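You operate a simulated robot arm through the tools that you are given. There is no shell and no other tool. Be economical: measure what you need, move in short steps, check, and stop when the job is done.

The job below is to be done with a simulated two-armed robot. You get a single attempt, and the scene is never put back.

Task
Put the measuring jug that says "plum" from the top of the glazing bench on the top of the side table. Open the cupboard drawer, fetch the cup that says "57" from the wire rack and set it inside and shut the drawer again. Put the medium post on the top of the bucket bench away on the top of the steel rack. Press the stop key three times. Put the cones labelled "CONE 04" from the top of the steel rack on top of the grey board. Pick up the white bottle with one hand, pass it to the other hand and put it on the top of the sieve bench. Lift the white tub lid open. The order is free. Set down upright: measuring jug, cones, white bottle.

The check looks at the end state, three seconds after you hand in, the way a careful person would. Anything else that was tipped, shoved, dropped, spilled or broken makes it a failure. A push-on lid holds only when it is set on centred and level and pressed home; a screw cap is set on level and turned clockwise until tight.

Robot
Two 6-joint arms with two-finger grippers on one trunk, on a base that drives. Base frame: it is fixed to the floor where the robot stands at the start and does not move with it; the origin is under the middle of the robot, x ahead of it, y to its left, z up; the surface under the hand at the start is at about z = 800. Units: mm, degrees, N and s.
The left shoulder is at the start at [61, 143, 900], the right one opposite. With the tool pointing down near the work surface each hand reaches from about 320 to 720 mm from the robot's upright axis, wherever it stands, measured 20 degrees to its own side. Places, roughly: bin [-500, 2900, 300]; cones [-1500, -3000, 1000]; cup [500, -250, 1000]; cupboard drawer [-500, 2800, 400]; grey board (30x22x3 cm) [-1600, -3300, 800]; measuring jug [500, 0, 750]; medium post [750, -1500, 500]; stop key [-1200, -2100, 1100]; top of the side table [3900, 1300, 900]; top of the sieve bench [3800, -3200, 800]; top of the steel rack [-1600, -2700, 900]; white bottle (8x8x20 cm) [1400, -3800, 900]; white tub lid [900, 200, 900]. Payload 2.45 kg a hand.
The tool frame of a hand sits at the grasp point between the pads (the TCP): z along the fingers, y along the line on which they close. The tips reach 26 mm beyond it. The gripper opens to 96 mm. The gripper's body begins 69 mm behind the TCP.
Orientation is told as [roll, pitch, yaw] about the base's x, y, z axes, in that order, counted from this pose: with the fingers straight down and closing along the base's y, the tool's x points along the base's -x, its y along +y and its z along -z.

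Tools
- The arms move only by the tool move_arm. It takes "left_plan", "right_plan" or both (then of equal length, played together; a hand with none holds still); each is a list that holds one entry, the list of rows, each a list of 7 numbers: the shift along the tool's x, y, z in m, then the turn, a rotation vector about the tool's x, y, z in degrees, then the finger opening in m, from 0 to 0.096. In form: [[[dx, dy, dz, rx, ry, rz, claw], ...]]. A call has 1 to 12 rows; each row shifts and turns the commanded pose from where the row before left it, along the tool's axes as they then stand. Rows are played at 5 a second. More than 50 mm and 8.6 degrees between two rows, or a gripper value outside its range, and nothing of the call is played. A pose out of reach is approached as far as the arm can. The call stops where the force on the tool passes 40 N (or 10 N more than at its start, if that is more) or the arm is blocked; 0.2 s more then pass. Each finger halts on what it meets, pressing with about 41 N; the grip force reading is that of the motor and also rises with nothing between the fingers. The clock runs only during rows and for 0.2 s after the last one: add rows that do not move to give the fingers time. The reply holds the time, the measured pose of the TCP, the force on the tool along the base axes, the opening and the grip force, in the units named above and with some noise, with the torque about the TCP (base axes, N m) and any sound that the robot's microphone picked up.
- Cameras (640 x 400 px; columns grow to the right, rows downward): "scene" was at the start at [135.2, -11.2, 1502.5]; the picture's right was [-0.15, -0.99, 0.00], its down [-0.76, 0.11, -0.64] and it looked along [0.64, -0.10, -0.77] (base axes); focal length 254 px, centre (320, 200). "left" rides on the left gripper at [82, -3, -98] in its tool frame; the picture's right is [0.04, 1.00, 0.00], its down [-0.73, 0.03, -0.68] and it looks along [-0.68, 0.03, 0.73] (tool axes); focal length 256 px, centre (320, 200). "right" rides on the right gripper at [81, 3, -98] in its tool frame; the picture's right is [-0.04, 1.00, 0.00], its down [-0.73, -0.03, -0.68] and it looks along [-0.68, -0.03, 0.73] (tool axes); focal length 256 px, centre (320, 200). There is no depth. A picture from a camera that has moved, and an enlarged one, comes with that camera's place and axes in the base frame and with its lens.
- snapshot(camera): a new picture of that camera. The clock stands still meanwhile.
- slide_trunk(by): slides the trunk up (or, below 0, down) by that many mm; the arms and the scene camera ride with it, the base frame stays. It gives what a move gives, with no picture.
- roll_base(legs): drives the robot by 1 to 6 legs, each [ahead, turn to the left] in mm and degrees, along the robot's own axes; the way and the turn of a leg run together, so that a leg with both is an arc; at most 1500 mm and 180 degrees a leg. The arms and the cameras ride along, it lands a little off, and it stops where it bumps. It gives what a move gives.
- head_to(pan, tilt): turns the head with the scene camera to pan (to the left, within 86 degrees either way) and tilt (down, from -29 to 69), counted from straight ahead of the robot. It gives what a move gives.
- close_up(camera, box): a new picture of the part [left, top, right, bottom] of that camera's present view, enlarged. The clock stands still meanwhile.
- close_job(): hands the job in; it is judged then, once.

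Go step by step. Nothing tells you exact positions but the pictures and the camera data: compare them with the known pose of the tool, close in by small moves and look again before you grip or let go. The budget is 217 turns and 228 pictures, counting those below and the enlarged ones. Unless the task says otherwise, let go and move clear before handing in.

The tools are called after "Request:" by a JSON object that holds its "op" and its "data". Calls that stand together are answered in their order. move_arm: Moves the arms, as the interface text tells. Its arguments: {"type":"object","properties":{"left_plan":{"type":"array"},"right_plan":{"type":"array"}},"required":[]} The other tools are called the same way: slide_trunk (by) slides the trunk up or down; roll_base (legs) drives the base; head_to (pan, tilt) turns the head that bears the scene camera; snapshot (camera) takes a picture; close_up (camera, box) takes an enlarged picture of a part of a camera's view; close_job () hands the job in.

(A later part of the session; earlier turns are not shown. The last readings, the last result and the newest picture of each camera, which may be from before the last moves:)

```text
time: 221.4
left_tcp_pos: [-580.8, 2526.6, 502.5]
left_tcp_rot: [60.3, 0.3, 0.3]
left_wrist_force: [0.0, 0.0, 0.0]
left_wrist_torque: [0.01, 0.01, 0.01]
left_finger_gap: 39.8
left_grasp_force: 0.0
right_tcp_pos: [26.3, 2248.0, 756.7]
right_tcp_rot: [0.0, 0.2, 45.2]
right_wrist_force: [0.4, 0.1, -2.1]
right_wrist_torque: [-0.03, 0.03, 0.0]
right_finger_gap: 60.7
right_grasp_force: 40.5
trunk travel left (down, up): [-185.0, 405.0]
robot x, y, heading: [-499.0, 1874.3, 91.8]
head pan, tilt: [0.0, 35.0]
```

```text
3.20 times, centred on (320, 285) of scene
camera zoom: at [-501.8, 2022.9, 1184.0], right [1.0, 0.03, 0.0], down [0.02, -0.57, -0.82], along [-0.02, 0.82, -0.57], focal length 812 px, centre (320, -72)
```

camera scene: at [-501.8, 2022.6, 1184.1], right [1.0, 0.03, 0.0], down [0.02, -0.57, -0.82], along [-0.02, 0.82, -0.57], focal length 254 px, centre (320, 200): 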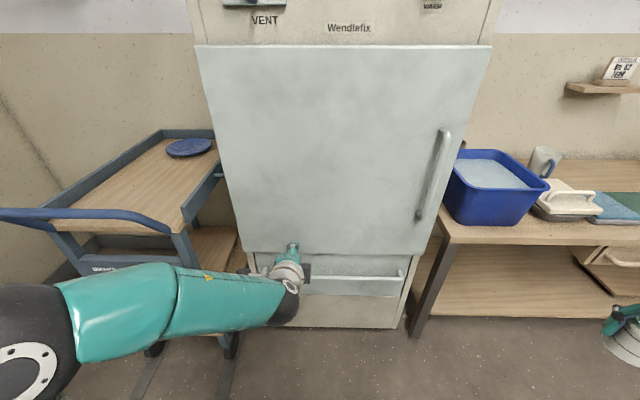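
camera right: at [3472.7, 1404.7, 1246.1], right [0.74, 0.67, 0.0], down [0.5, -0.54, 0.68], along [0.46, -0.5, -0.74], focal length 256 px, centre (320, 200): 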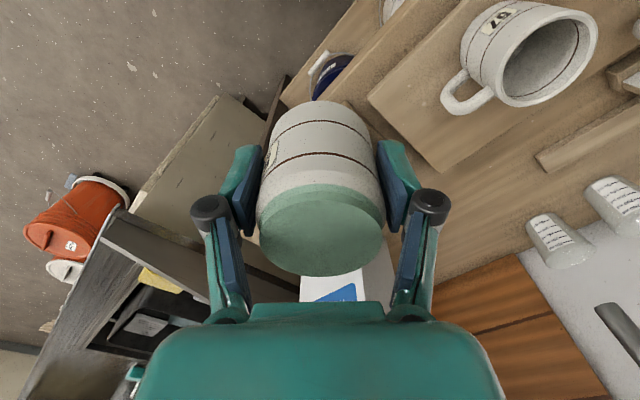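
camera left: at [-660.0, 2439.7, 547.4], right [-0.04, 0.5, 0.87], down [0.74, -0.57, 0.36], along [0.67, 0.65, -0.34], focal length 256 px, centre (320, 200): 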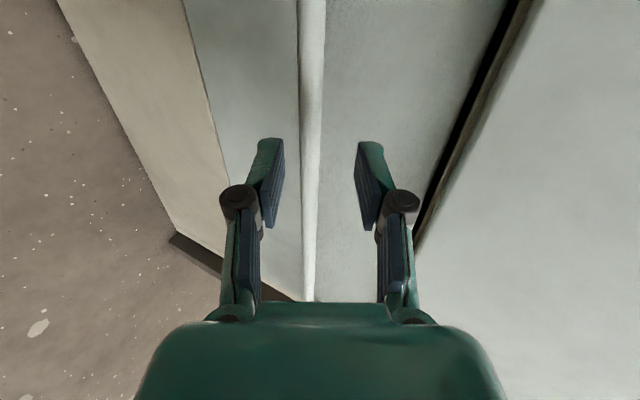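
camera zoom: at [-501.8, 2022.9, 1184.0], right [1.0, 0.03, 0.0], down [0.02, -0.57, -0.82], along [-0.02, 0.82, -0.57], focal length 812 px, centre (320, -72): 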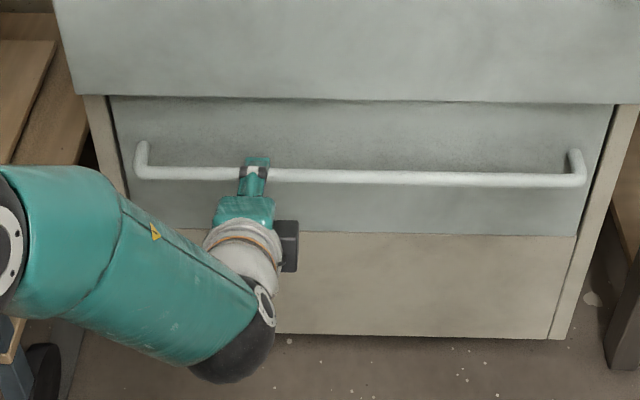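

The bar is centred between the fingers. Advance and close on it.

Request:
{"op": "move_arm", "data": {"left_plan": [[[0, 0, 0.02, 0, 0, 0, 0.04], [0, 0, 0.02, 0, 0, 0, 0.04], [0, 0, 0, 0, 0, 0, 0.025], [0, 0, 0, 0, 0, 0, 0.01], [0, 0, 0, 0, 0, 0, 0.0], [0, 0, 0, 0, 0, 0, 0.0]]]}}

Request:
{"op": "snapshot", "data": {"camera": "left"}}

```text
time: 222.8
left_tcp_pos: [-579.3, 2562.3, 484.2]
left_tcp_rot: [60.3, 0.3, 0.4]
left_wrist_force: [0.3, -5.3, 2.0]
left_wrist_torque: [-0.04, -0.03, -0.08]
left_finger_gap: 0.1
left_grasp_force: 28.4
right_tcp_pos: [27.4, 2247.3, 758.2]
right_tcp_rot: [0.1, 0.1, 45.2]
right_wrist_force: [-0.3, 0.2, -2.1]
right_wrist_torque: [-0.04, 0.03, 0.01]
right_finger_gap: 60.4
right_grasp_force: 41.1
trunk travel left (down, up): [-185.0, 405.0]
robot x, y, heading: [-499.4, 1873.0, 91.5]
head pan, tilt: [0.0, 35.0]
```

```text
107 pictures are left
camera left: at [-660.1, 2474.7, 528.5], right [-0.04, 0.49, 0.87], down [0.74, -0.57, 0.36], along [0.67, 0.65, -0.34], focal length 256 px, centre (320, 200)
```

left: 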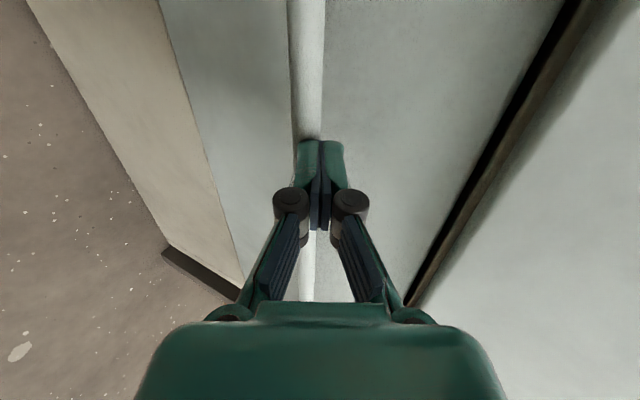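

The bar is a bit further in. Reopen, advance 22 mm and close again.

Request:
{"op": "move_arm", "data": {"left_plan": [[[0, 0, -0.005, 0, 0, 0, 0.02], [0, 0, 0, 0, 0, 0, 0.04], [0, 0, 0, 0, 0, 0, 0.04], [0, 0, 0.014, 0, 0, 0, 0.04], [0, 0, 0.013, 0, 0, 0, 0.04], [0, 0, 0, 0, 0, 0, 0.025], [0, 0, 0, 0, 0, 0, 0.01], [0, 0, 0, 0, 0, 0, 0.0], [0, 0, 0, 0, 0, 0, 0.0]]]}}

```text
time: 224.8
left_tcp_pos: [-579.1, 2577.5, 466.0]
left_tcp_rot: [59.5, 0.3, 0.2]
left_wrist_force: [-2.5, -16.6, -19.4]
left_wrist_torque: [-0.29, 0.01, 0.6]
left_finger_gap: 14.8
left_grasp_force: 40.9
right_tcp_pos: [26.8, 2247.8, 757.1]
right_tcp_rot: [-0.1, 0.2, 45.2]
right_wrist_force: [-0.1, 0.2, -2.2]
right_wrist_torque: [0.0, 0.02, 0.0]
right_finger_gap: 60.3
right_grasp_force: 41.0
trunk travel left (down, up): [-185.0, 405.0]
robot x, y, heading: [-495.6, 1873.8, 91.9]
head pan, tilt: [0.0, 35.0]
```

The bar is gripped (14.8 mm). Pull the drawer out.

Request:
{"op": "move_arm", "data": {"left_plan": [[[0, -0.01, -0.0173, 0, 0, 0, 0.0], [0, -0.015, -0.026, 0, 0, 0, 0.0], [0, -0.018, -0.031, 0, 0, 0, 0.0], [0, -0.018, -0.031, 0, 0, 0, 0.0], [0, 0, 0, 0, 0, 0, 0]]]}}

Request:
{"op": "snapshot", "data": {"camera": "scene"}}

```text
time: 226.0
left_tcp_pos: [-578.0, 2456.9, 464.8]
left_tcp_rot: [59.4, 0.2, 0.4]
left_wrist_force: [-11.4, -0.8, -34.3]
left_wrist_torque: [-0.29, -0.26, -0.09]
left_finger_gap: 15.0
left_grasp_force: 41.1
right_tcp_pos: [26.9, 2248.2, 756.6]
right_tcp_rot: [-0.1, 0.2, 45.2]
right_wrist_force: [-0.2, -0.4, -1.9]
right_wrist_torque: [-0.01, 0.01, 0.01]
right_finger_gap: 60.3
right_grasp_force: 41.6
trunk travel left (down, up): [-185.0, 405.0]
robot x, y, heading: [-497.5, 1871.4, 91.3]
head pan, tilt: [0.0, 35.0]
```

```text
106 pictures are left
camera scene: at [-502.7, 2025.7, 1183.5], right [1.0, 0.03, 0.0], down [0.02, -0.58, -0.82], along [-0.02, 0.82, -0.58], focal length 254 px, centre (320, 200)
```

scene: 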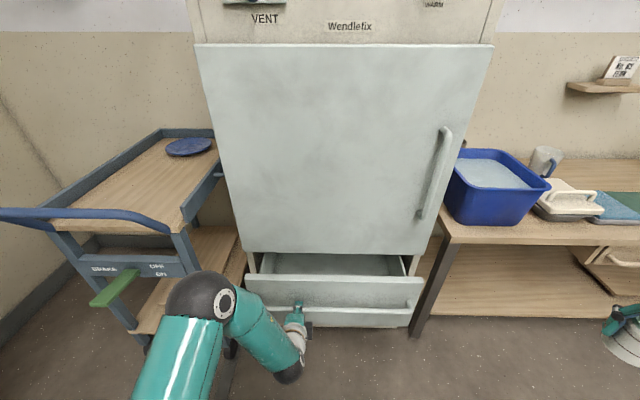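

Opening nicely. I continue pulling with a slight downward correction.

Request:
{"op": "move_arm", "data": {"left_plan": [[[0, -0.016, -0.016, 0, 0, 0, 0.0], [0, -0.02, -0.029, 0, 0, 0, 0.0], [0, -0.018, -0.031, 0, 0, 0, 0.0], [0, -0.018, -0.031, 0, 0, 0, 0.0], [0, 0, 0, 0, 0, 0, 0]]]}}

Request:
{"op": "snapshot", "data": {"camera": "scene"}}

```text
time: 227.2
left_tcp_pos: [-577.4, 2331.0, 465.1]
left_tcp_rot: [61.0, 0.3, 0.4]
left_wrist_force: [-16.5, 0.9, 33.1]
left_wrist_torque: [0.31, 0.04, 0.58]
left_finger_gap: 15.0
left_grasp_force: 41.1
right_tcp_pos: [26.7, 2245.2, 759.2]
right_tcp_rot: [0.0, 0.0, 45.2]
right_wrist_force: [-0.7, 0.0, -1.6]
right_wrist_torque: [0.02, 0.01, 0.01]
right_finger_gap: 60.4
right_grasp_force: 41.1
trunk travel left (down, up): [-185.0, 405.0]
robot x, y, heading: [-493.6, 1874.1, 91.4]
head pan, tilt: [0.0, 35.0]
```

```text
105 pictures are left
camera scene: at [-502.2, 2020.2, 1184.9], right [1.0, 0.03, 0.0], down [0.02, -0.57, -0.82], along [-0.02, 0.82, -0.57], focal length 254 px, centre (320, 200)
```

scene: 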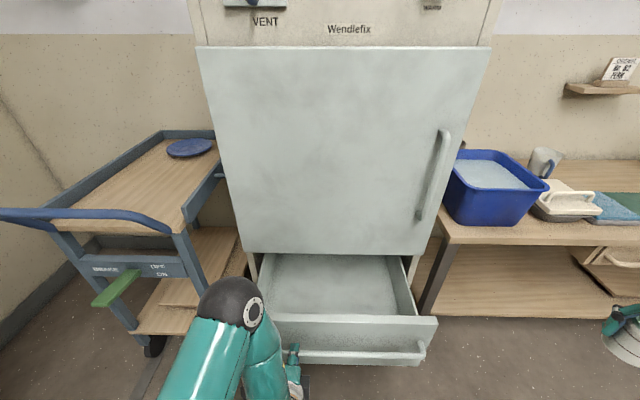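

The drawer is open about 250 mm and empty. I keep holding it and bring the cup over it with the right hand.

Request:
{"op": "move_arm", "data": {"right_plan": [[[0.0124, 0.0425, 0.009, 0, 0, 0, 0.04], [0.0124, 0.0425, 0.009, 0, 0, 0, 0.04], [0.0124, 0.0425, 0.009, 0, 0, 0, 0.04], [0.0124, 0.0425, 0.009, 0, 0, 0, 0.04], [0.0124, 0.0425, 0.009, 0, 0, 0, 0.04], [0.0124, 0.0425, 0.009, 0, 0, 0, 0.04], [0.0124, 0.0425, 0.009, 0, 0, 0, 0.04], [0.0124, 0.0425, 0.009, 0, 0, 0, 0.04], [0.0124, 0.0425, 0.009, 0, 0, 0, 0.04], [0.0124, 0.0425, 0.009, 0, 0, 0, 0.04], [0.0124, 0.0425, 0.009, 0, 0, 0, 0.04], [0, 0, 0, 0, 0, 0, 0.04]]], "left_plan": [[[0, 0.0043, -0.0025, 0, 0, 0, 0], [0, 0, 0, 0, 0, 0, 0], [0, 0, 0, 0, 0, 0, 0], [0, 0, 0, 0, 0, 0, 0], [0, 0, 0, 0, 0, 0, 0], [0, 0, 0, 0, 0, 0, 0], [0, 0, 0, 0, 0, 0, 0], [0, 0, 0, 0, 0, 0, 0], [0, 0, 0, 0, 0, 0, 0], [0, 0, 0, 0, 0, 0, 0], [0, 0, 0, 0, 0, 0, 0], [0, 0, 0, 0, 0, 0, 0]]]}}

Request:
{"op": "snapshot", "data": {"camera": "scene"}}

Request:
{"op": "snapshot", "data": {"camera": "right"}}

```text
time: 229.8
left_tcp_pos: [-577.8, 2328.8, 465.2]
left_tcp_rot: [60.1, 0.3, 0.3]
left_wrist_force: [-6.7, -0.6, -0.5]
left_wrist_torque: [0.01, -0.36, -0.05]
left_finger_gap: 14.9
left_grasp_force: 41.1
right_tcp_pos: [-402.0, 2478.4, 659.2]
right_tcp_rot: [0.1, 0.2, 45.1]
right_wrist_force: [0.5, 0.2, -1.8]
right_wrist_torque: [0.01, 0.0, 0.04]
right_finger_gap: 60.4
right_grasp_force: 40.9
trunk travel left (down, up): [-185.0, 405.0]
robot x, y, heading: [-494.5, 1875.2, 91.7]
head pan, tilt: [0.0, 35.0]
```

```text
104 pictures are left
camera scene: at [-502.3, 2022.9, 1184.0], right [1.0, 0.03, 0.0], down [0.02, -0.57, -0.82], along [-0.02, 0.82, -0.57], focal length 254 px, centre (320, 200)
```

scene: 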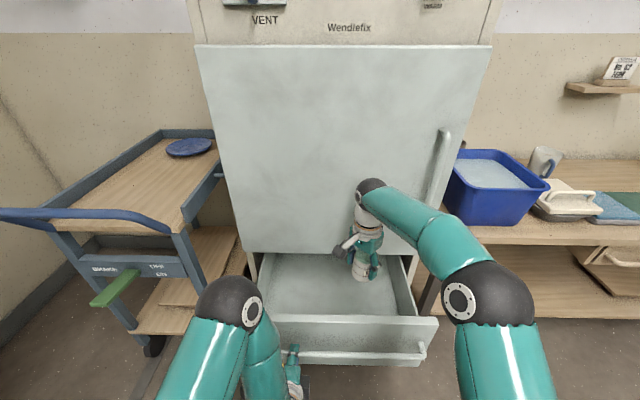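

```text
103 pictures are left
camera right: at [-460.9, 2424.0, 756.6], right [-0.68, 0.73, 0.0], down [0.54, 0.5, 0.68], along [0.5, 0.46, -0.74], focal length 256 px, centre (320, 200)
```

right: 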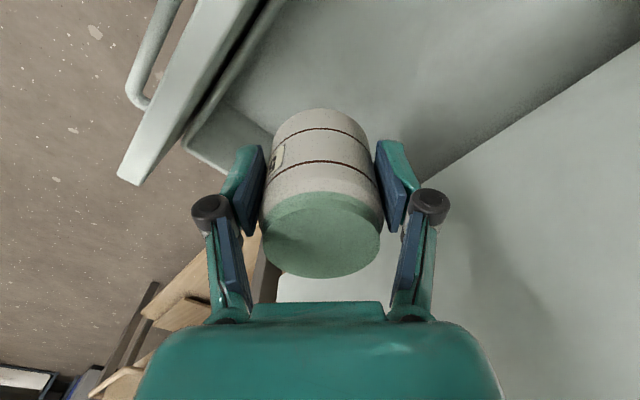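

Cup is above the drawer. Lower it inside.

Request:
{"op": "move_arm", "data": {"right_plan": [[[0, 0, 0.04, 0, 0, 0, 0.04], [0, 0, 0.04, 0, 0, 0, 0.04], [0, 0, 0.04, 0, 0, 0, 0.04], [0, 0, 0.04, 0, 0, 0, 0.04], [0, 0, 0.03, 0, 0, 0, 0.04], [0, 0, 0.02, 0, 0, 0, 0.04], [0, 0, 0, 0, 0, 0, 0.04]]]}}

Request:
{"op": "snapshot", "data": {"camera": "scene"}}

Request:
{"op": "snapshot", "data": {"camera": "right"}}

```text
time: 231.4
left_tcp_pos: [-577.2, 2328.8, 465.7]
left_tcp_rot: [60.2, 0.4, 0.3]
left_wrist_force: [-3.3, 0.7, -4.4]
left_wrist_torque: [-0.05, -0.25, 0.15]
left_finger_gap: 15.0
left_grasp_force: 40.9
right_tcp_pos: [-402.5, 2478.9, 447.9]
right_tcp_rot: [0.0, 0.3, 45.2]
right_wrist_force: [-0.5, -0.2, -2.5]
right_wrist_torque: [-0.02, 0.02, 0.01]
right_finger_gap: 60.6
right_grasp_force: 41.3
trunk travel left (down, up): [-185.0, 405.0]
robot x, y, heading: [-495.4, 1877.4, 92.0]
head pan, tilt: [0.0, 35.0]
```

```text
102 pictures are left
camera scene: at [-502.1, 2023.2, 1183.9], right [1.0, 0.03, 0.0], down [0.02, -0.57, -0.82], along [-0.02, 0.82, -0.57], focal length 254 px, centre (320, 200)
```

scene: 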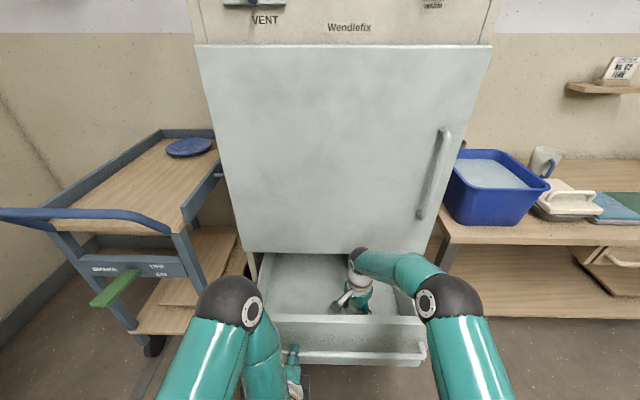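

```text
101 pictures are left
camera right: at [-461.6, 2424.0, 546.4], right [-0.68, 0.73, 0.0], down [0.54, 0.5, 0.68], along [0.5, 0.46, -0.74], focal length 256 px, centre (320, 200)
```

right: 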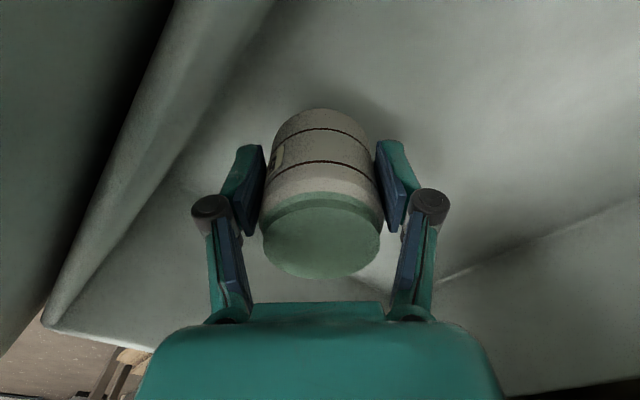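

Continue gently until contact.

Request:
{"op": "move_arm", "data": {"right_plan": [[[0, 0, 0.01, 0, 0, 0, 0.04], [0, 0, 0.01, 0, 0, 0, 0.04], [0, 0, 0.01, 0, 0, 0, 0.04], [0, 0, 0, 0, 0, 0, 0.04]]]}}

Request:
{"op": "move_arm", "data": {"right_plan": [[[0, 0, 0.008, 0, 0, 0, 0.04], [0, 0, 0.006, 0, 0, 0, 0.04], [0, 0, 0, 0, 0, 0, 0.04]]]}}

Request:
{"op": "snapshot", "data": {"camera": "right"}}

```text
time: 232.4
left_tcp_pos: [-576.7, 2328.4, 464.0]
left_tcp_rot: [59.9, 0.4, 0.2]
left_wrist_force: [0.0, -28.1, 2.9]
left_wrist_torque: [-0.16, -0.36, 0.27]
left_finger_gap: 14.9
left_grasp_force: 40.7
right_tcp_pos: [-401.9, 2480.6, 421.0]
right_tcp_rot: [0.3, -0.1, 45.1]
right_wrist_force: [2.9, 30.1, 15.6]
right_wrist_torque: [-4.74, 1.62, -1.88]
right_finger_gap: 60.6
right_grasp_force: 40.8
trunk travel left (down, up): [-185.0, 405.0]
robot x, y, heading: [-495.0, 1871.3, 91.8]
head pan, tilt: [0.0, 35.0]
```

```text
time: 233.2
left_tcp_pos: [-578.5, 2328.0, 465.4]
left_tcp_rot: [60.0, 0.4, 0.2]
left_wrist_force: [2.1, -28.6, -0.9]
left_wrist_torque: [-0.18, -0.35, 0.17]
left_finger_gap: 14.9
left_grasp_force: 40.6
right_tcp_pos: [-402.0, 2480.4, 405.6]
right_tcp_rot: [0.3, 0.0, 45.1]
right_wrist_force: [4.5, 29.5, 15.5]
right_wrist_torque: [-4.52, 1.68, -1.71]
right_finger_gap: 60.7
right_grasp_force: 41.3
trunk travel left (down, up): [-185.0, 405.0]
robot x, y, heading: [-497.4, 1875.4, 91.9]
head pan, tilt: [0.0, 35.0]
```

```text
100 pictures are left
camera right: at [-461.0, 2425.3, 504.8], right [-0.68, 0.73, 0.01], down [0.54, 0.5, 0.68], along [0.5, 0.46, -0.73], focal length 256 px, centre (320, 200)
```

right: 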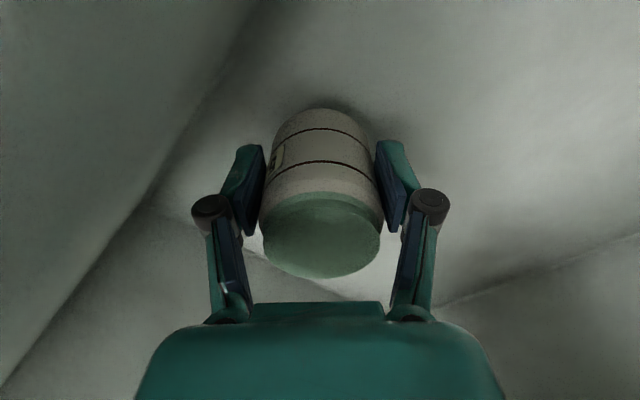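

The wrist camera presses the drawer front; I shift 25 mm inward and continue lowering.

Request:
{"op": "move_arm", "data": {"right_plan": [[[-0.0106, 0.0106, 0, 0, 0, 0, 0.04], [-0.0106, 0.0106, 0, 0, 0, 0, 0.04], [0, 0, 0, 0, 0, 0, 0.04]]]}}

Request:
{"op": "move_arm", "data": {"right_plan": [[[0, 0, 0.006, 0, 0, 0, 0.04], [0, 0, 0.006, 0, 0, 0, 0.04], [0, 0, 0, 0, 0, 0, 0.04]]]}}

```text
time: 234.0
left_tcp_pos: [-578.6, 2329.7, 464.2]
left_tcp_rot: [60.2, 0.3, 0.3]
left_wrist_force: [3.0, 1.5, -11.9]
left_wrist_torque: [-0.04, -0.03, 0.62]
left_finger_gap: 14.9
left_grasp_force: 41.5
right_tcp_pos: [-401.5, 2508.9, 403.3]
right_tcp_rot: [-0.1, 0.3, 45.3]
right_wrist_force: [0.5, -0.6, -1.6]
right_wrist_torque: [-0.04, 0.0, -0.01]
right_finger_gap: 60.8
right_grasp_force: 41.0
trunk travel left (down, up): [-185.0, 405.0]
robot x, y, heading: [-497.0, 1872.3, 91.7]
head pan, tilt: [0.0, 35.0]
```

```text
time: 234.8
left_tcp_pos: [-577.6, 2330.0, 464.5]
left_tcp_rot: [60.1, 0.3, 0.3]
left_wrist_force: [1.5, 0.5, -10.8]
left_wrist_torque: [-0.09, -0.08, 0.43]
left_finger_gap: 14.8
left_grasp_force: 41.1
right_tcp_pos: [-401.9, 2509.9, 392.3]
right_tcp_rot: [0.1, 0.2, 45.2]
right_wrist_force: [0.3, 0.3, -1.7]
right_wrist_torque: [-0.02, 0.03, 0.0]
right_finger_gap: 60.5
right_grasp_force: 40.8
trunk travel left (down, up): [-185.0, 405.0]
robot x, y, heading: [-496.5, 1870.9, 91.3]
head pan, tilt: [0.0, 35.0]
```

Still free; keep lowering.

Request:
{"op": "move_arm", "data": {"right_plan": [[[0, 0, 0.006, 0, 0, 0, 0.04], [0, 0, 0.006, 0, 0, 0, 0.04], [0, 0, 0, 0, 0, 0, 0.04]]]}}

Request:
{"op": "snapshot", "data": {"camera": "right"}}

```text
time: 235.6
left_tcp_pos: [-577.1, 2329.8, 465.8]
left_tcp_rot: [60.2, 0.3, 0.3]
left_wrist_force: [0.1, 0.0, -8.9]
left_wrist_torque: [-0.1, -0.22, 0.17]
left_finger_gap: 15.1
left_grasp_force: 41.2
right_tcp_pos: [-402.5, 2508.6, 379.8]
right_tcp_rot: [0.0, 0.3, 45.3]
right_wrist_force: [-0.9, 0.1, -1.4]
right_wrist_torque: [-0.01, 0.0, 0.02]
right_finger_gap: 60.2
right_grasp_force: 40.9
trunk travel left (down, up): [-185.0, 405.0]
robot x, y, heading: [-496.3, 1873.8, 91.9]
head pan, tilt: [0.0, 35.0]
```

```text
99 pictures are left
camera right: at [-461.3, 2454.1, 478.3], right [-0.68, 0.73, 0.0], down [0.54, 0.5, 0.68], along [0.5, 0.46, -0.74], focal length 256 px, centre (320, 200)
```

right: 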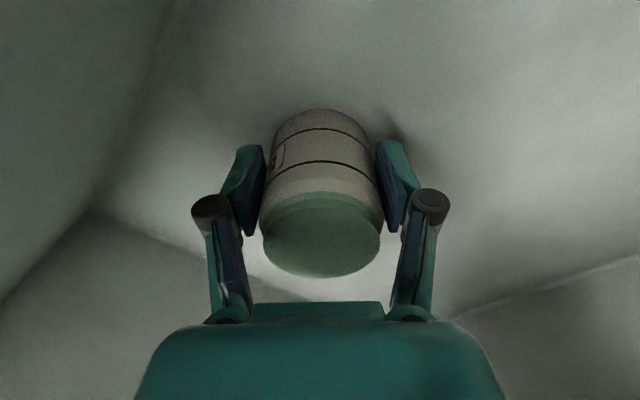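

Request:
{"op": "move_arm", "data": {"right_plan": [[[0, 0, 0.005, 0, 0, 0, 0.04], [0, 0, 0.005, 0, 0, 0, 0.04], [0, 0, 0, 0, 0, 0, 0.04]]]}}

Request:
{"op": "move_arm", "data": {"right_plan": [[[0, 0, 0.005, 0, 0, 0, 0.04], [0, 0, 0, 0, 0, 0, 0.04]]]}}

Request:
{"op": "move_arm", "data": {"right_plan": [[[0, 0, 0.005, 0, 0, 0, 0.04], [0, 0, 0, 0, 0, 0, 0.04]]]}}

```text
time: 236.4
left_tcp_pos: [-577.9, 2329.0, 465.5]
left_tcp_rot: [60.1, 0.3, 0.3]
left_wrist_force: [2.3, -3.9, -13.8]
left_wrist_torque: [-0.16, -0.17, 0.41]
left_finger_gap: 15.0
left_grasp_force: 40.8
right_tcp_pos: [-401.6, 2511.2, 370.9]
right_tcp_rot: [0.1, 0.0, 45.2]
right_wrist_force: [-0.8, 4.0, 10.7]
right_wrist_torque: [0.18, 0.02, 0.06]
right_finger_gap: 61.2
right_grasp_force: 40.8
trunk travel left (down, up): [-185.0, 405.0]
robot x, y, heading: [-491.6, 1876.8, 91.4]
head pan, tilt: [0.0, 35.0]
```

```text
time: 237.0
left_tcp_pos: [-578.3, 2329.4, 465.4]
left_tcp_rot: [60.0, 0.3, 0.3]
left_wrist_force: [4.2, -0.2, -19.5]
left_wrist_torque: [-0.16, -0.11, 0.36]
left_finger_gap: 14.9
left_grasp_force: 41.5
right_tcp_pos: [-402.5, 2509.7, 368.9]
right_tcp_rot: [0.2, 0.1, 45.2]
right_wrist_force: [-0.1, 1.3, 25.8]
right_wrist_torque: [0.22, -0.17, 0.01]
right_finger_gap: 61.5
right_grasp_force: 40.0
trunk travel left (down, up): [-185.0, 405.0]
robot x, y, heading: [-496.8, 1872.9, 91.4]
head pan, tilt: [0.0, 35.0]
```

```text
time: 237.6
left_tcp_pos: [-577.6, 2328.8, 465.9]
left_tcp_rot: [60.0, 0.3, 0.4]
left_wrist_force: [3.3, -3.0, -20.3]
left_wrist_torque: [-0.19, -0.22, 0.23]
left_finger_gap: 15.1
left_grasp_force: 40.8
right_tcp_pos: [-402.2, 2509.6, 362.6]
right_tcp_rot: [0.2, 0.0, 45.2]
right_wrist_force: [-1.8, 2.8, 26.4]
right_wrist_torque: [0.19, -0.1, 0.03]
right_finger_gap: 61.4
right_grasp_force: 41.4
trunk travel left (down, up): [-185.0, 405.0]
robot x, y, heading: [-494.5, 1872.1, 91.5]
head pan, tilt: [0.0, 35.0]
```

The cup stands on the drawer floor. Release and rise.

Request:
{"op": "move_arm", "data": {"right_plan": [[[0, 0, -0.004, 0, 0, 0, 0.065], [0, 0, 0, 0, 0, 0, 0.075], [0, 0, 0, 0, 0, 0, 0.085], [0, 0, 0, 0, 0, 0, 0.085], [0, 0, -0.02, 0, 0, 0, 0.085], [0, 0, -0.03, 0, 0, 0, 0.085], [0, 0, -0.04, 0, 0, 0, 0.085], [0, 0, -0.04, 0, 0, 0, 0.085], [0, 0, -0.04, 0, 0, 0, 0.085], [0, 0, -0.04, 0, 0, 0, 0.085], [0, 0, -0.04, 0, 0, 0, 0.085], [0, 0, 0, 0, 0, 0, 0.085]]]}}

Request:
{"op": "snapshot", "data": {"camera": "right"}}

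```text
time: 240.2
left_tcp_pos: [-577.7, 2330.6, 464.9]
left_tcp_rot: [60.0, 0.3, 0.3]
left_wrist_force: [1.2, -0.1, -9.4]
left_wrist_torque: [-0.07, -0.28, 0.06]
left_finger_gap: 15.3
left_grasp_force: 40.3
right_tcp_pos: [-403.1, 2509.4, 614.9]
right_tcp_rot: [0.0, 0.2, 45.2]
right_wrist_force: [0.4, 0.8, -0.7]
right_wrist_torque: [-0.01, 0.0, 0.04]
right_finger_gap: 85.0
right_grasp_force: 0.1
trunk travel left (down, up): [-185.0, 405.0]
robot x, y, heading: [-495.5, 1875.8, 91.6]
head pan, tilt: [0.0, 35.0]
```

```text
98 pictures are left
camera right: at [-461.1, 2455.0, 713.0], right [-0.68, 0.73, 0.0], down [0.54, 0.5, 0.68], along [0.5, 0.46, -0.74], focal length 256 px, centre (320, 200)
```

right: 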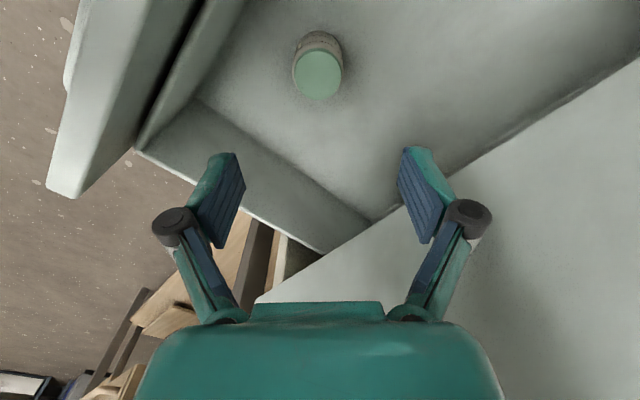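

Cup 57 stands upright. I withdraw the right hand, then push the drawer shut with the left.

Request:
{"op": "move_arm", "data": {"right_plan": [[[-0.01, -0.035, -0.02, 0, 0, 0, 0.08], [-0.01, -0.04, -0.02, 0, 0, 0, 0.08], [-0.01, -0.04, -0.02, 0, 0, 0, 0.08], [-0.01, -0.04, -0.01, 0, 0, 0, 0.08], [-0.01, -0.04, 0, 0, 0, 0, 0.08], [-0.01, -0.04, 0, 0, 0, 0, 0.08], [-0.01, -0.04, 0, 0, 0, 0, 0.08]]]}}

Request:
{"op": "move_arm", "data": {"left_plan": [[[0, 0.006, 0.0104, 0, 0, 0, 0], [0, 0.0105, 0.018, 0, 0, 0, 0], [0, 0.0125, 0.0217, 0, 0, 0, 0], [0, 0.0125, 0.0217, 0, 0, 0, 0], [0, 0.0125, 0.0217, 0, 0, 0, 0], [0, 0.0125, 0.0217, 0, 0, 0, 0], [0, 0.0125, 0.0217, 0, 0, 0, 0], [0, 0.0125, 0.0217, 0, 0, 0, 0], [0, 0.01, 0.0173, 0, 0, 0, 0], [0, 0.0075, 0.013, 0, 0, 0, 0], [0, 0, 0, 0, 0, 0, 0]]]}}

Request:
{"op": "snapshot", "data": {"camera": "scene"}}

```text
time: 241.8
left_tcp_pos: [-578.1, 2330.0, 465.4]
left_tcp_rot: [60.1, 0.4, 0.3]
left_wrist_force: [2.6, 0.4, -9.8]
left_wrist_torque: [-0.2, 0.02, 0.6]
left_finger_gap: 15.0
left_grasp_force: 41.0
right_tcp_pos: [-158.0, 2365.7, 687.0]
right_tcp_rot: [0.1, 0.1, 45.3]
right_wrist_force: [-0.2, -1.0, 0.9]
right_wrist_torque: [0.01, 0.0, 0.04]
right_finger_gap: 80.1
right_grasp_force: 0.1
trunk travel left (down, up): [-185.0, 405.0]
robot x, y, heading: [-496.1, 1869.3, 92.0]
head pan, tilt: [0.0, 35.0]
```

```text
time: 244.2
left_tcp_pos: [-577.9, 2547.7, 464.8]
left_tcp_rot: [60.2, 0.4, 0.2]
left_wrist_force: [7.0, 0.9, -12.3]
left_wrist_torque: [-0.09, -0.83, -0.81]
left_finger_gap: 15.1
left_grasp_force: 41.1
right_tcp_pos: [-158.2, 2366.6, 683.5]
right_tcp_rot: [0.0, 0.2, 45.2]
right_wrist_force: [0.8, -0.7, 0.2]
right_wrist_torque: [-0.02, -0.02, -0.03]
right_finger_gap: 80.0
right_grasp_force: 0.0
trunk travel left (down, up): [-185.0, 405.0]
robot x, y, heading: [-496.3, 1872.0, 91.7]
head pan, tilt: [0.0, 35.0]
```

```text
97 pictures are left
camera scene: at [-501.8, 2024.0, 1183.9], right [1.0, 0.03, 0.0], down [0.02, -0.57, -0.82], along [-0.02, 0.82, -0.58], focal length 254 px, centre (320, 200)
```

scene: 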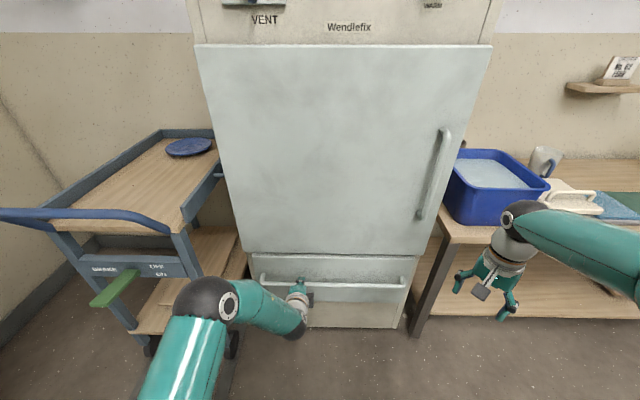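

About 30 mm remain; push until it stops.

Request:
{"op": "move_arm", "data": {"left_plan": [[[0, 0.0075, 0.013, 0, 0, 0, 0], [0, 0.0055, 0.0095, 0, 0, 0, 0], [0, 0.004, 0.0069, 0, 0, 0, 0], [0, 0, 0, 0, 0, 0, 0]]]}}

Request:
{"op": "close_up", "data": {"camera": "scene", "box": [220, 220, 440, 350]}}

```text
time: 245.2
left_tcp_pos: [-579.5, 2577.9, 466.1]
left_tcp_rot: [59.9, 0.3, 0.4]
left_wrist_force: [-0.3, -33.8, -1.1]
left_wrist_torque: [-0.21, -0.15, 0.35]
left_finger_gap: 15.0
left_grasp_force: 41.0
right_tcp_pos: [-157.7, 2365.3, 686.4]
right_tcp_rot: [0.1, 0.1, 45.2]
right_wrist_force: [0.6, 0.0, -0.3]
right_wrist_torque: [-0.02, -0.02, 0.0]
right_finger_gap: 80.1
right_grasp_force: 0.1
trunk travel left (down, up): [-185.0, 405.0]
robot x, y, heading: [-493.6, 1876.4, 91.8]
head pan, tilt: [0.0, 35.0]
```

```text
2.91 times, centred on (330, 285) of scene
camera zoom: at [-502.0, 2020.9, 1184.4], right [1.0, 0.03, 0.0], down [0.02, -0.57, -0.82], along [-0.02, 0.82, -0.57], focal length 738 px, centre (291, -47)
```

zoom: 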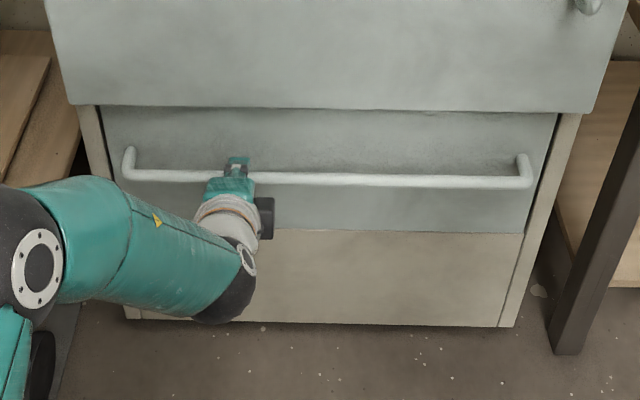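

Drawer is shut. Release, retreat and restore the left hand's orientation.

Request:
{"op": "move_arm", "data": {"left_plan": [[[0, -0.001, -0.0015, 0, 0, 0, 0.02], [0, 0, 0, 0, 0, 0, 0.045], [0, 0, 0, 0, 0, 0, 0.045], [0, 0, -0.03, 0, 0, 0, 0.045], [0, 0, -0.03, 0, 0, 0, 0.045], [0, 0, -0.03, 0, 0, 0, 0.045], [0, 0, -0.02, 0, 0, -8.2, 0.045], [0, 0, 0, 0, 0, -8.2, 0.045], [0, 0, 0, 0, 0, -8.2, 0.045], [0, 0, 0, 0, 0, -8.2, 0.045], [0, 0, 0, 0, 0, -8.2, 0.045], [0, 0, 0, 0, 0, -8.2, 0.045]]]}}

Request:
{"op": "slide_trunk", "data": {"by": 300}}

Request:
{"op": "move_arm", "data": {"left_plan": [[[0, 0, 0, 0, 0, -8.2, 0.045], [0, 0, 0, 0, 0, -8.2, 0.045], [0, 0, 0, 0, 0, -8.2, 0.045], [0, 0, 0, 0, 0, -8.2, 0.045], [0, 0, 0, 0, 0, -8.2, 0.045], [0, 0, 0, 0, 8.5, 0, 0.045], [0, 0, 0, 0, 8.5, 0, 0.045], [0, 0, 0, 0, 8.5, 0, 0.045], [0, 0, 0, 0, 8.5, 0, 0.045], [0, 0, 0, 0, 8.5, 0, 0.045], [0, 0, 0, 0, 8.5, 0, 0.045], [0, 0, 0, 0, 8.5, 0, 0.045]]]}}

Request:
{"op": "snapshot", "data": {"camera": "scene"}}

```text
time: 247.8
left_tcp_pos: [-578.3, 2484.0, 520.6]
left_tcp_rot: [48.8, -40.9, 30.3]
left_wrist_force: [0.0, 0.3, -0.5]
left_wrist_torque: [0.0, -0.01, -0.01]
left_finger_gap: 45.1
left_grasp_force: 0.0
right_tcp_pos: [-158.5, 2365.4, 684.8]
right_tcp_rot: [-0.1, 0.2, 45.3]
right_wrist_force: [-0.3, -0.2, -0.6]
right_wrist_torque: [0.01, -0.02, -0.01]
right_finger_gap: 80.1
right_grasp_force: 0.1
trunk travel left (down, up): [-185.0, 405.0]
robot x, y, heading: [-496.1, 1870.3, 91.6]
head pan, tilt: [0.0, 35.0]
```

```text
time: 250.8
left_tcp_pos: [-578.5, 2483.6, 821.4]
left_tcp_rot: [48.9, -40.8, 30.0]
left_wrist_force: [-0.5, 0.3, -0.3]
left_wrist_torque: [-0.05, -0.01, 0.02]
left_finger_gap: 45.1
left_grasp_force: 0.1
right_tcp_pos: [-157.1, 2364.7, 985.2]
right_tcp_rot: [0.0, 0.2, 45.3]
right_wrist_force: [0.0, 0.3, -0.4]
right_wrist_torque: [-0.02, 0.01, 0.02]
right_finger_gap: 80.0
right_grasp_force: 0.2
trunk travel left (down, up): [-485.0, 105.0]
robot x, y, heading: [-495.4, 1872.6, 91.8]
head pan, tilt: [0.0, 35.0]
```

```text
time: 253.4
left_tcp_pos: [-578.1, 2484.0, 821.7]
left_tcp_rot: [0.0, -0.6, 90.4]
left_wrist_force: [0.4, 0.2, -0.2]
left_wrist_torque: [0.0, -0.02, 0.0]
left_finger_gap: 45.0
left_grasp_force: 0.0
right_tcp_pos: [-159.1, 2366.6, 983.9]
right_tcp_rot: [0.0, 0.2, 45.3]
right_wrist_force: [0.3, 1.0, 0.8]
right_wrist_torque: [-0.02, -0.01, 0.0]
right_finger_gap: 79.7
right_grasp_force: 0.1
trunk travel left (down, up): [-485.0, 105.0]
robot x, y, heading: [-495.9, 1873.9, 91.4]
head pan, tilt: [0.0, 35.0]
```

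```text
95 pictures are left
camera scene: at [-501.9, 2023.7, 1484.0], right [1.0, 0.03, 0.0], down [0.02, -0.57, -0.82], along [-0.02, 0.82, -0.57], focal length 254 px, centre (320, 200)
```

scene: 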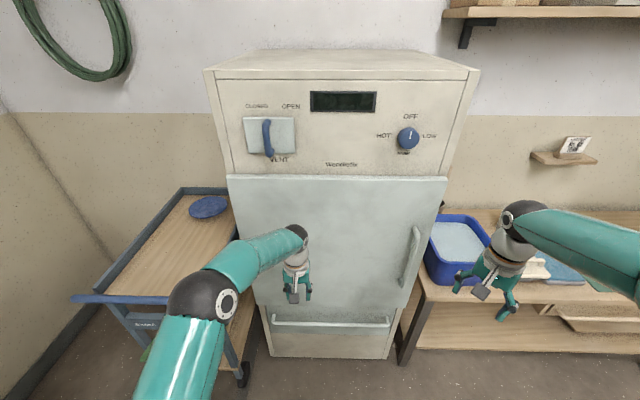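

Next is the medium post on the bucket bench. I tuck the arms, back off and turn south.

Request:
{"op": "move_arm", "data": {"left_plan": [[[0.03, 0, -0.04, 0, 0, 0, 0.08], [0.03, 0, -0.04, 0, 0, 0, 0.08], [0.03, 0, -0.04, 0, 0, 0, 0.08], [0.03, 0, -0.04, 0, 0, 0, 0.08], [0.03, 0, -0.04, 0, 0, 0, 0.08], [0, 0, 0, 0, 0, 0, 0.08]]], "right_plan": [[[0, 0, 0, 0, 0, -7.7, 0.08], [0, 0, 0, 0, 0, -7.7, 0.08], [0, 0, 0, 0, 0, -7.7, 0.08], [0, 0, 0, 0, 0, -7.7, 0.08], [0, 0, 0, 0, 0, -7.7, 0.08], [0, 0, 0, 0, 0, -7.7, 0.08]]]}}

Request:
{"op": "roll_base", "data": {"legs": [[-200, 0], [0, -90]]}}

Request:
{"op": "roll_base", "data": {"legs": [[0, -60]]}}

```text
time: 254.8
left_tcp_pos: [-575.3, 2330.5, 1020.8]
left_tcp_rot: [0.2, -0.7, 90.5]
left_wrist_force: [-0.1, 0.8, -0.8]
left_wrist_torque: [0.0, -0.01, 0.02]
left_finger_gap: 80.0
left_grasp_force: 0.0
right_tcp_pos: [-156.6, 2366.4, 983.6]
right_tcp_rot: [0.1, 0.2, 91.7]
right_wrist_force: [-1.2, -0.7, -0.1]
right_wrist_torque: [-0.02, 0.03, 0.0]
right_finger_gap: 79.8
right_grasp_force: 0.1
trunk travel left (down, up): [-485.0, 105.0]
robot x, y, heading: [-491.5, 1872.2, 91.5]
head pan, tilt: [0.0, 35.0]
```

```text
time: 259.6
left_tcp_pos: [-74.6, 1891.7, 1021.7]
left_tcp_rot: [0.3, -0.7, 18.6]
left_wrist_force: [-0.1, 0.3, -0.3]
left_wrist_torque: [0.05, 0.07, 0.0]
left_finger_gap: 79.8
left_grasp_force: 0.0
right_tcp_pos: [88.5, 1506.1, 985.2]
right_tcp_rot: [0.3, 0.2, 19.8]
right_wrist_force: [0.3, -0.2, 0.0]
right_wrist_torque: [0.05, 0.01, -0.01]
right_finger_gap: 79.8
right_grasp_force: 0.0
trunk travel left (down, up): [-485.0, 105.0]
robot x, y, heading: [-503.8, 1720.4, 18.0]
head pan, tilt: [0.0, 35.0]
stopped in leg 2: the robot was blocked; the commanded pose is now the measured one
```

```text
time: 263.0
left_tcp_pos: [-141.9, 1436.9, 1021.5]
left_tcp_rot: [0.0, -0.6, -41.1]
left_wrist_force: [0.9, 0.0, 1.0]
left_wrist_torque: [-0.04, 0.0, 0.0]
left_finger_gap: 80.0
left_grasp_force: 0.1
right_tcp_pos: [-393.1, 1101.9, 986.7]
right_tcp_rot: [0.2, 0.1, -40.0]
right_wrist_force: [0.1, 1.0, 0.1]
right_wrist_torque: [-0.02, 0.0, 0.01]
right_finger_gap: 79.8
right_grasp_force: 0.0
trunk travel left (down, up): [-485.0, 105.0]
robot x, y, heading: [-479.5, 1756.7, -41.7]
head pan, tilt: [0.0, 35.0]
```

Turns over ~70° get cut, so I stay below. Continue turning and drive south.

Request:
{"op": "roll_base", "data": {"legs": [[0, -46], [1500, 0], [1000, 0]]}}

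Request:
{"op": "snapshot", "data": {"camera": "scene"}}

```text
time: 266.4
left_tcp_pos: [-479.0, 1276.1, 1022.6]
left_tcp_rot: [0.2, -0.6, -87.7]
left_wrist_force: [-1.3, -0.9, 0.2]
left_wrist_torque: [0.02, -0.07, -0.01]
left_finger_gap: 80.0
left_grasp_force: 0.0
right_tcp_pos: [-895.9, 1228.6, 986.6]
right_tcp_rot: [0.3, 0.0, -86.7]
right_wrist_force: [-1.0, -0.7, -0.6]
right_wrist_torque: [0.02, -0.04, 0.02]
right_finger_gap: 79.9
right_grasp_force: 0.0
trunk travel left (down, up): [-485.0, 105.0]
robot x, y, heading: [-441.6, 1740.9, -90.0]
head pan, tilt: [0.0, 35.0]
stopped in leg 2: the robot was blocked; the commanded pose is now the measured one
```

```text
94 pictures are left
camera scene: at [-443.1, 1590.3, 1483.6], right [-1.0, 0.0, 0.0], down [0.0, 0.58, -0.82], along [0.0, -0.82, -0.58], focal length 254 px, centre (320, 200)
```

scene: 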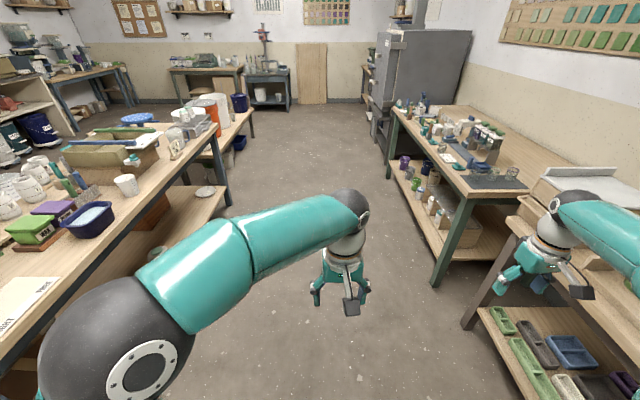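

The right arm may be near the bench on the right; I pull it in and drive on.

Request:
{"op": "move_arm", "data": {"right_plan": [[[0.018, 0.044, -0.01, 0, 0, 0, 0.08], [0.018, 0.044, -0.01, 0, 0, 0, 0.08], [0.018, 0.044, -0.01, 0, 0, 0, 0.08], [0.018, 0.044, -0.01, 0, 0, 0, 0.08], [0.018, 0.044, -0.01, 0, 0, 0, 0.08]]]}}

Request:
{"op": "roll_base", "data": {"legs": [[1200, 0], [1300, 0]]}}

Request:
{"op": "snapshot", "data": {"camera": "scene"}}

```text
time: 267.6
left_tcp_pos: [-476.4, 1278.2, 1024.7]
left_tcp_rot: [0.1, -0.9, -87.7]
left_wrist_force: [-0.5, 0.4, 0.5]
left_wrist_torque: [-0.02, 0.06, 0.02]
left_finger_gap: 80.0
left_grasp_force: 0.0
right_tcp_pos: [-679.6, 1335.3, 1040.3]
right_tcp_rot: [0.1, -0.3, -86.6]
right_wrist_force: [-0.6, -0.4, 0.0]
right_wrist_torque: [0.01, 0.01, -0.02]
right_finger_gap: 80.0
right_grasp_force: 0.0
trunk travel left (down, up): [-485.0, 105.0]
robot x, y, heading: [-438.0, 1743.3, -89.8]
head pan, tilt: [0.0, 35.0]
```

```text
time: 279.9
left_tcp_pos: [-486.7, -1201.9, 1022.6]
left_tcp_rot: [0.0, -0.6, -87.9]
left_wrist_force: [-0.1, -0.3, 0.8]
left_wrist_torque: [0.0, 0.02, -0.04]
left_finger_gap: 80.0
left_grasp_force: 0.0
right_tcp_pos: [-689.3, -1144.0, 1040.5]
right_tcp_rot: [0.2, -0.1, -87.0]
right_wrist_force: [0.0, 0.3, 0.1]
right_wrist_torque: [0.0, 0.0, -0.01]
right_finger_gap: 79.7
right_grasp_force: 0.1
trunk travel left (down, up): [-485.0, 105.0]
robot x, y, heading: [-441.4, -739.5, -90.3]
head pan, tilt: [0.0, 35.0]
```

```text
93 pictures are left
camera scene: at [-447.3, -887.9, 1484.0], right [-1.0, 0.0, 0.0], down [0.0, 0.57, -0.82], along [0.0, -0.82, -0.57], focal length 254 px, centre (320, 200)
```

scene: 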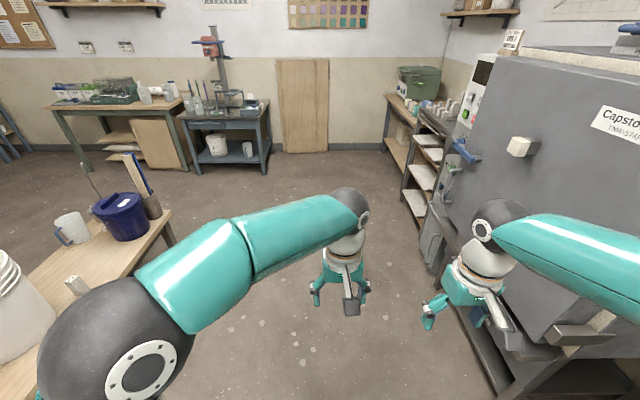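

I can see the kiln's control panel and rack on the right, the bucket bench on the left. I look left at the posts.

Request:
{"op": "head_to", "data": {"pan": 65, "tilt": 45}}

Request:
{"op": "snapshot", "data": {"camera": "scene"}}

```text
time: 281.3
left_tcp_pos: [-485.9, -1202.7, 1024.0]
left_tcp_rot: [0.2, -0.6, -87.9]
left_wrist_force: [0.2, 0.5, -0.5]
left_wrist_torque: [-0.01, 0.0, -0.02]
left_finger_gap: 80.2
left_grasp_force: 0.0
right_tcp_pos: [-689.6, -1144.9, 1039.8]
right_tcp_rot: [0.1, -0.1, -87.0]
right_wrist_force: [-0.6, -0.6, 0.1]
right_wrist_torque: [0.0, 0.01, 0.02]
right_finger_gap: 80.2
right_grasp_force: 0.0
trunk travel left (down, up): [-485.0, 105.0]
robot x, y, heading: [-445.4, -739.6, -90.4]
head pan, tilt: [65.0, 45.0]
```

```text
92 pictures are left
camera scene: at [-373.4, -834.2, 1469.3], right [-0.43, -0.9, 0.0], down [-0.64, 0.3, -0.71], along [0.64, -0.3, -0.71], focal length 254 px, centre (320, 200)
```

scene: 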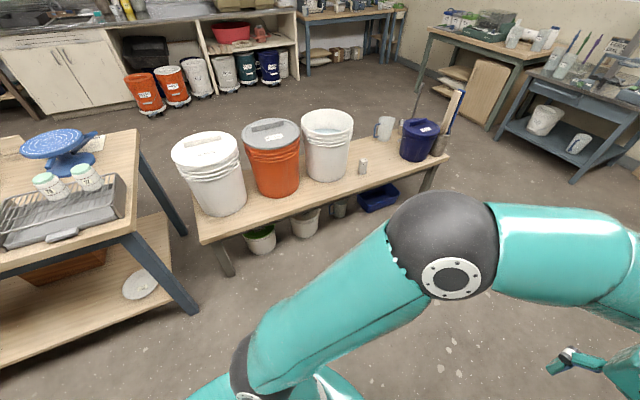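

Request:
{"op": "close_up", "data": {"camera": "scene", "box": [320, 100, 480, 210]}}

Request:
{"op": "roll_base", "data": {"legs": [[600, 0], [0, 60]]}}

Request:
{"op": "roll_base", "data": {"legs": [[0, 30]]}}

Request:
{"op": "head_to", "data": {"pan": 0, "tilt": 45}}

Request:
{"op": "snapshot", "data": {"camera": "scene"}}

```text
3.64 times, centred on (400, 155) of scene
camera zoom: at [-373.4, -834.2, 1469.3], right [-0.43, -0.9, 0.0], down [-0.64, 0.3, -0.71], along [0.64, -0.3, -0.71], focal length 923 px, centre (29, 364)
```

zoom: 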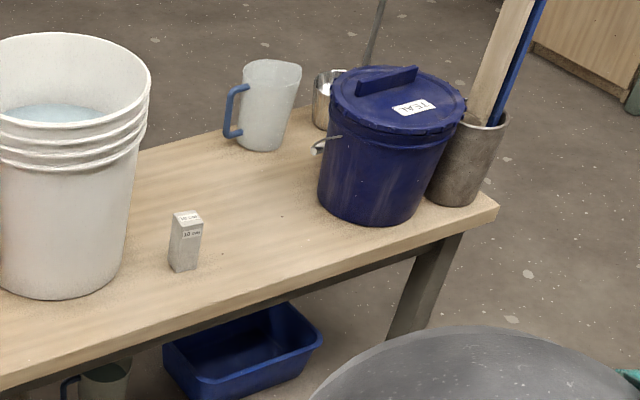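

```text
time: 287.7
left_tcp_pos: [-63.3, -1604.7, 1024.9]
left_tcp_rot: [0.1, -0.7, -27.6]
left_wrist_force: [0.1, 0.2, 0.1]
left_wrist_torque: [0.03, 0.0, -0.01]
left_finger_gap: 80.1
left_grasp_force: 0.0
right_tcp_pos: [-213.4, -1753.5, 1038.4]
right_tcp_rot: [0.2, -0.1, -26.6]
right_wrist_force: [0.5, -0.1, 0.3]
right_wrist_torque: [-0.01, 0.01, 0.0]
right_finger_gap: 80.0
right_grasp_force: 0.1
trunk travel left (down, up): [-485.0, 105.0]
robot x, y, heading: [-465.1, -1373.3, -30.1]
head pan, tilt: [65.0, 45.0]
```

```text
time: 289.8
left_tcp_pos: [-2.1, -1375.0, 1023.5]
left_tcp_rot: [0.2, -0.7, 2.3]
left_wrist_force: [0.0, 0.2, 1.4]
left_wrist_torque: [-0.02, 0.07, 0.01]
left_finger_gap: 79.7
left_grasp_force: 0.0
right_tcp_pos: [-58.7, -1577.6, 1039.8]
right_tcp_rot: [0.1, -0.1, 3.2]
right_wrist_force: [-0.2, -0.2, 1.0]
right_wrist_torque: [-0.01, -0.03, 0.01]
right_finger_gap: 80.2
right_grasp_force: 0.0
trunk travel left (down, up): [-485.0, 105.0]
robot x, y, heading: [-463.2, -1397.4, -0.4]
head pan, tilt: [65.0, 45.0]
```

```text
time: 291.1
left_tcp_pos: [-2.9, -1373.6, 1026.2]
left_tcp_rot: [0.1, -0.7, 2.3]
left_wrist_force: [-0.3, 0.1, 0.3]
left_wrist_torque: [-0.04, 0.03, 0.01]
left_finger_gap: 80.0
left_grasp_force: 0.0
right_tcp_pos: [-60.0, -1577.0, 1040.7]
right_tcp_rot: [0.0, -0.2, 3.3]
right_wrist_force: [-0.1, 0.6, 0.0]
right_wrist_torque: [0.02, 0.03, -0.01]
right_finger_gap: 80.0
right_grasp_force: 0.0
trunk travel left (down, up): [-485.0, 105.0]
robot x, y, heading: [-466.0, -1396.8, -0.7]
head pan, tilt: [0.0, 45.0]
```

```text
90 pictures are left
camera scene: at [-325.9, -1396.9, 1469.3], right [-0.01, -1.0, 0.0], down [-0.71, 0.01, -0.71], along [0.71, -0.01, -0.71], focal length 254 px, centre (320, 200)
```

scene: 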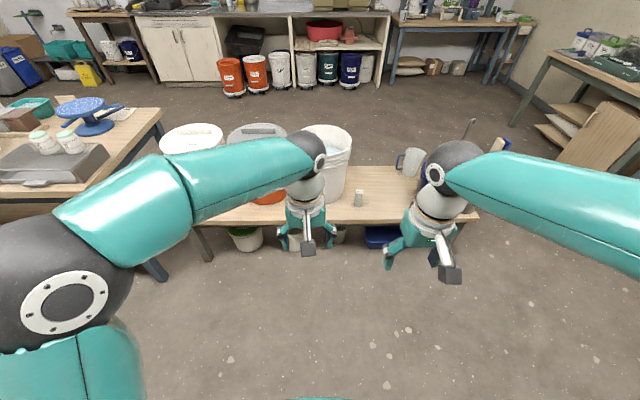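

The post ("10 cm") stands at about (605,−1612) on the bench (z≈500), right of the open white bucket. I approach with trunk lowered.

Request:
{"op": "roll_base", "data": {"legs": [[480, 0]]}}

Request:
{"op": "slide_trunk", "data": {"by": -200}}

Request:
{"op": "snapshot", "data": {"camera": "right"}}

```text
time: 294.0
left_tcp_pos: [479.8, -1377.2, 1024.6]
left_tcp_rot: [0.1, -0.7, 2.5]
left_wrist_force: [0.5, 0.1, -0.3]
left_wrist_torque: [-0.02, 0.0, 0.02]
left_finger_gap: 80.0
left_grasp_force: 0.1
right_tcp_pos: [422.4, -1580.0, 1040.7]
right_tcp_rot: [0.2, 0.0, 3.4]
right_wrist_force: [-0.3, -0.3, 0.1]
right_wrist_torque: [0.02, 0.03, 0.01]
right_finger_gap: 79.9
right_grasp_force: 0.1
trunk travel left (down, up): [-485.0, 105.0]
robot x, y, heading: [15.2, -1397.8, -0.1]
head pan, tilt: [0.0, 45.0]
```

```text
time: 296.2
left_tcp_pos: [478.2, -1376.3, 824.8]
left_tcp_rot: [0.1, -0.6, 2.5]
left_wrist_force: [-0.4, -0.1, 0.4]
left_wrist_torque: [0.03, 0.04, -0.04]
left_finger_gap: 79.8
left_grasp_force: 0.1
right_tcp_pos: [422.0, -1579.9, 841.3]
right_tcp_rot: [0.1, -0.1, 3.3]
right_wrist_force: [0.0, -0.9, 0.7]
right_wrist_torque: [0.02, 0.0, -0.01]
right_finger_gap: 79.7
right_grasp_force: 0.1
trunk travel left (down, up): [-285.0, 305.0]
robot x, y, heading: [15.2, -1402.5, -0.4]
head pan, tilt: [0.0, 45.0]
```

```text
89 pictures are left
camera right: at [340.5, -1581.5, 939.1], right [-0.02, 1.0, 0.0], down [0.73, 0.01, 0.68], along [0.68, 0.02, -0.73], focal length 256 px, centre (320, 200)
```

right: 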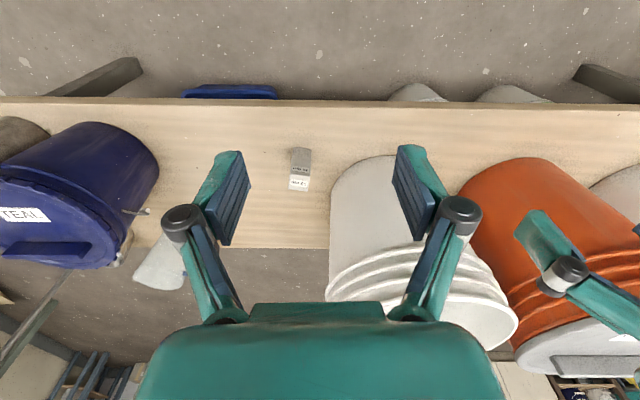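

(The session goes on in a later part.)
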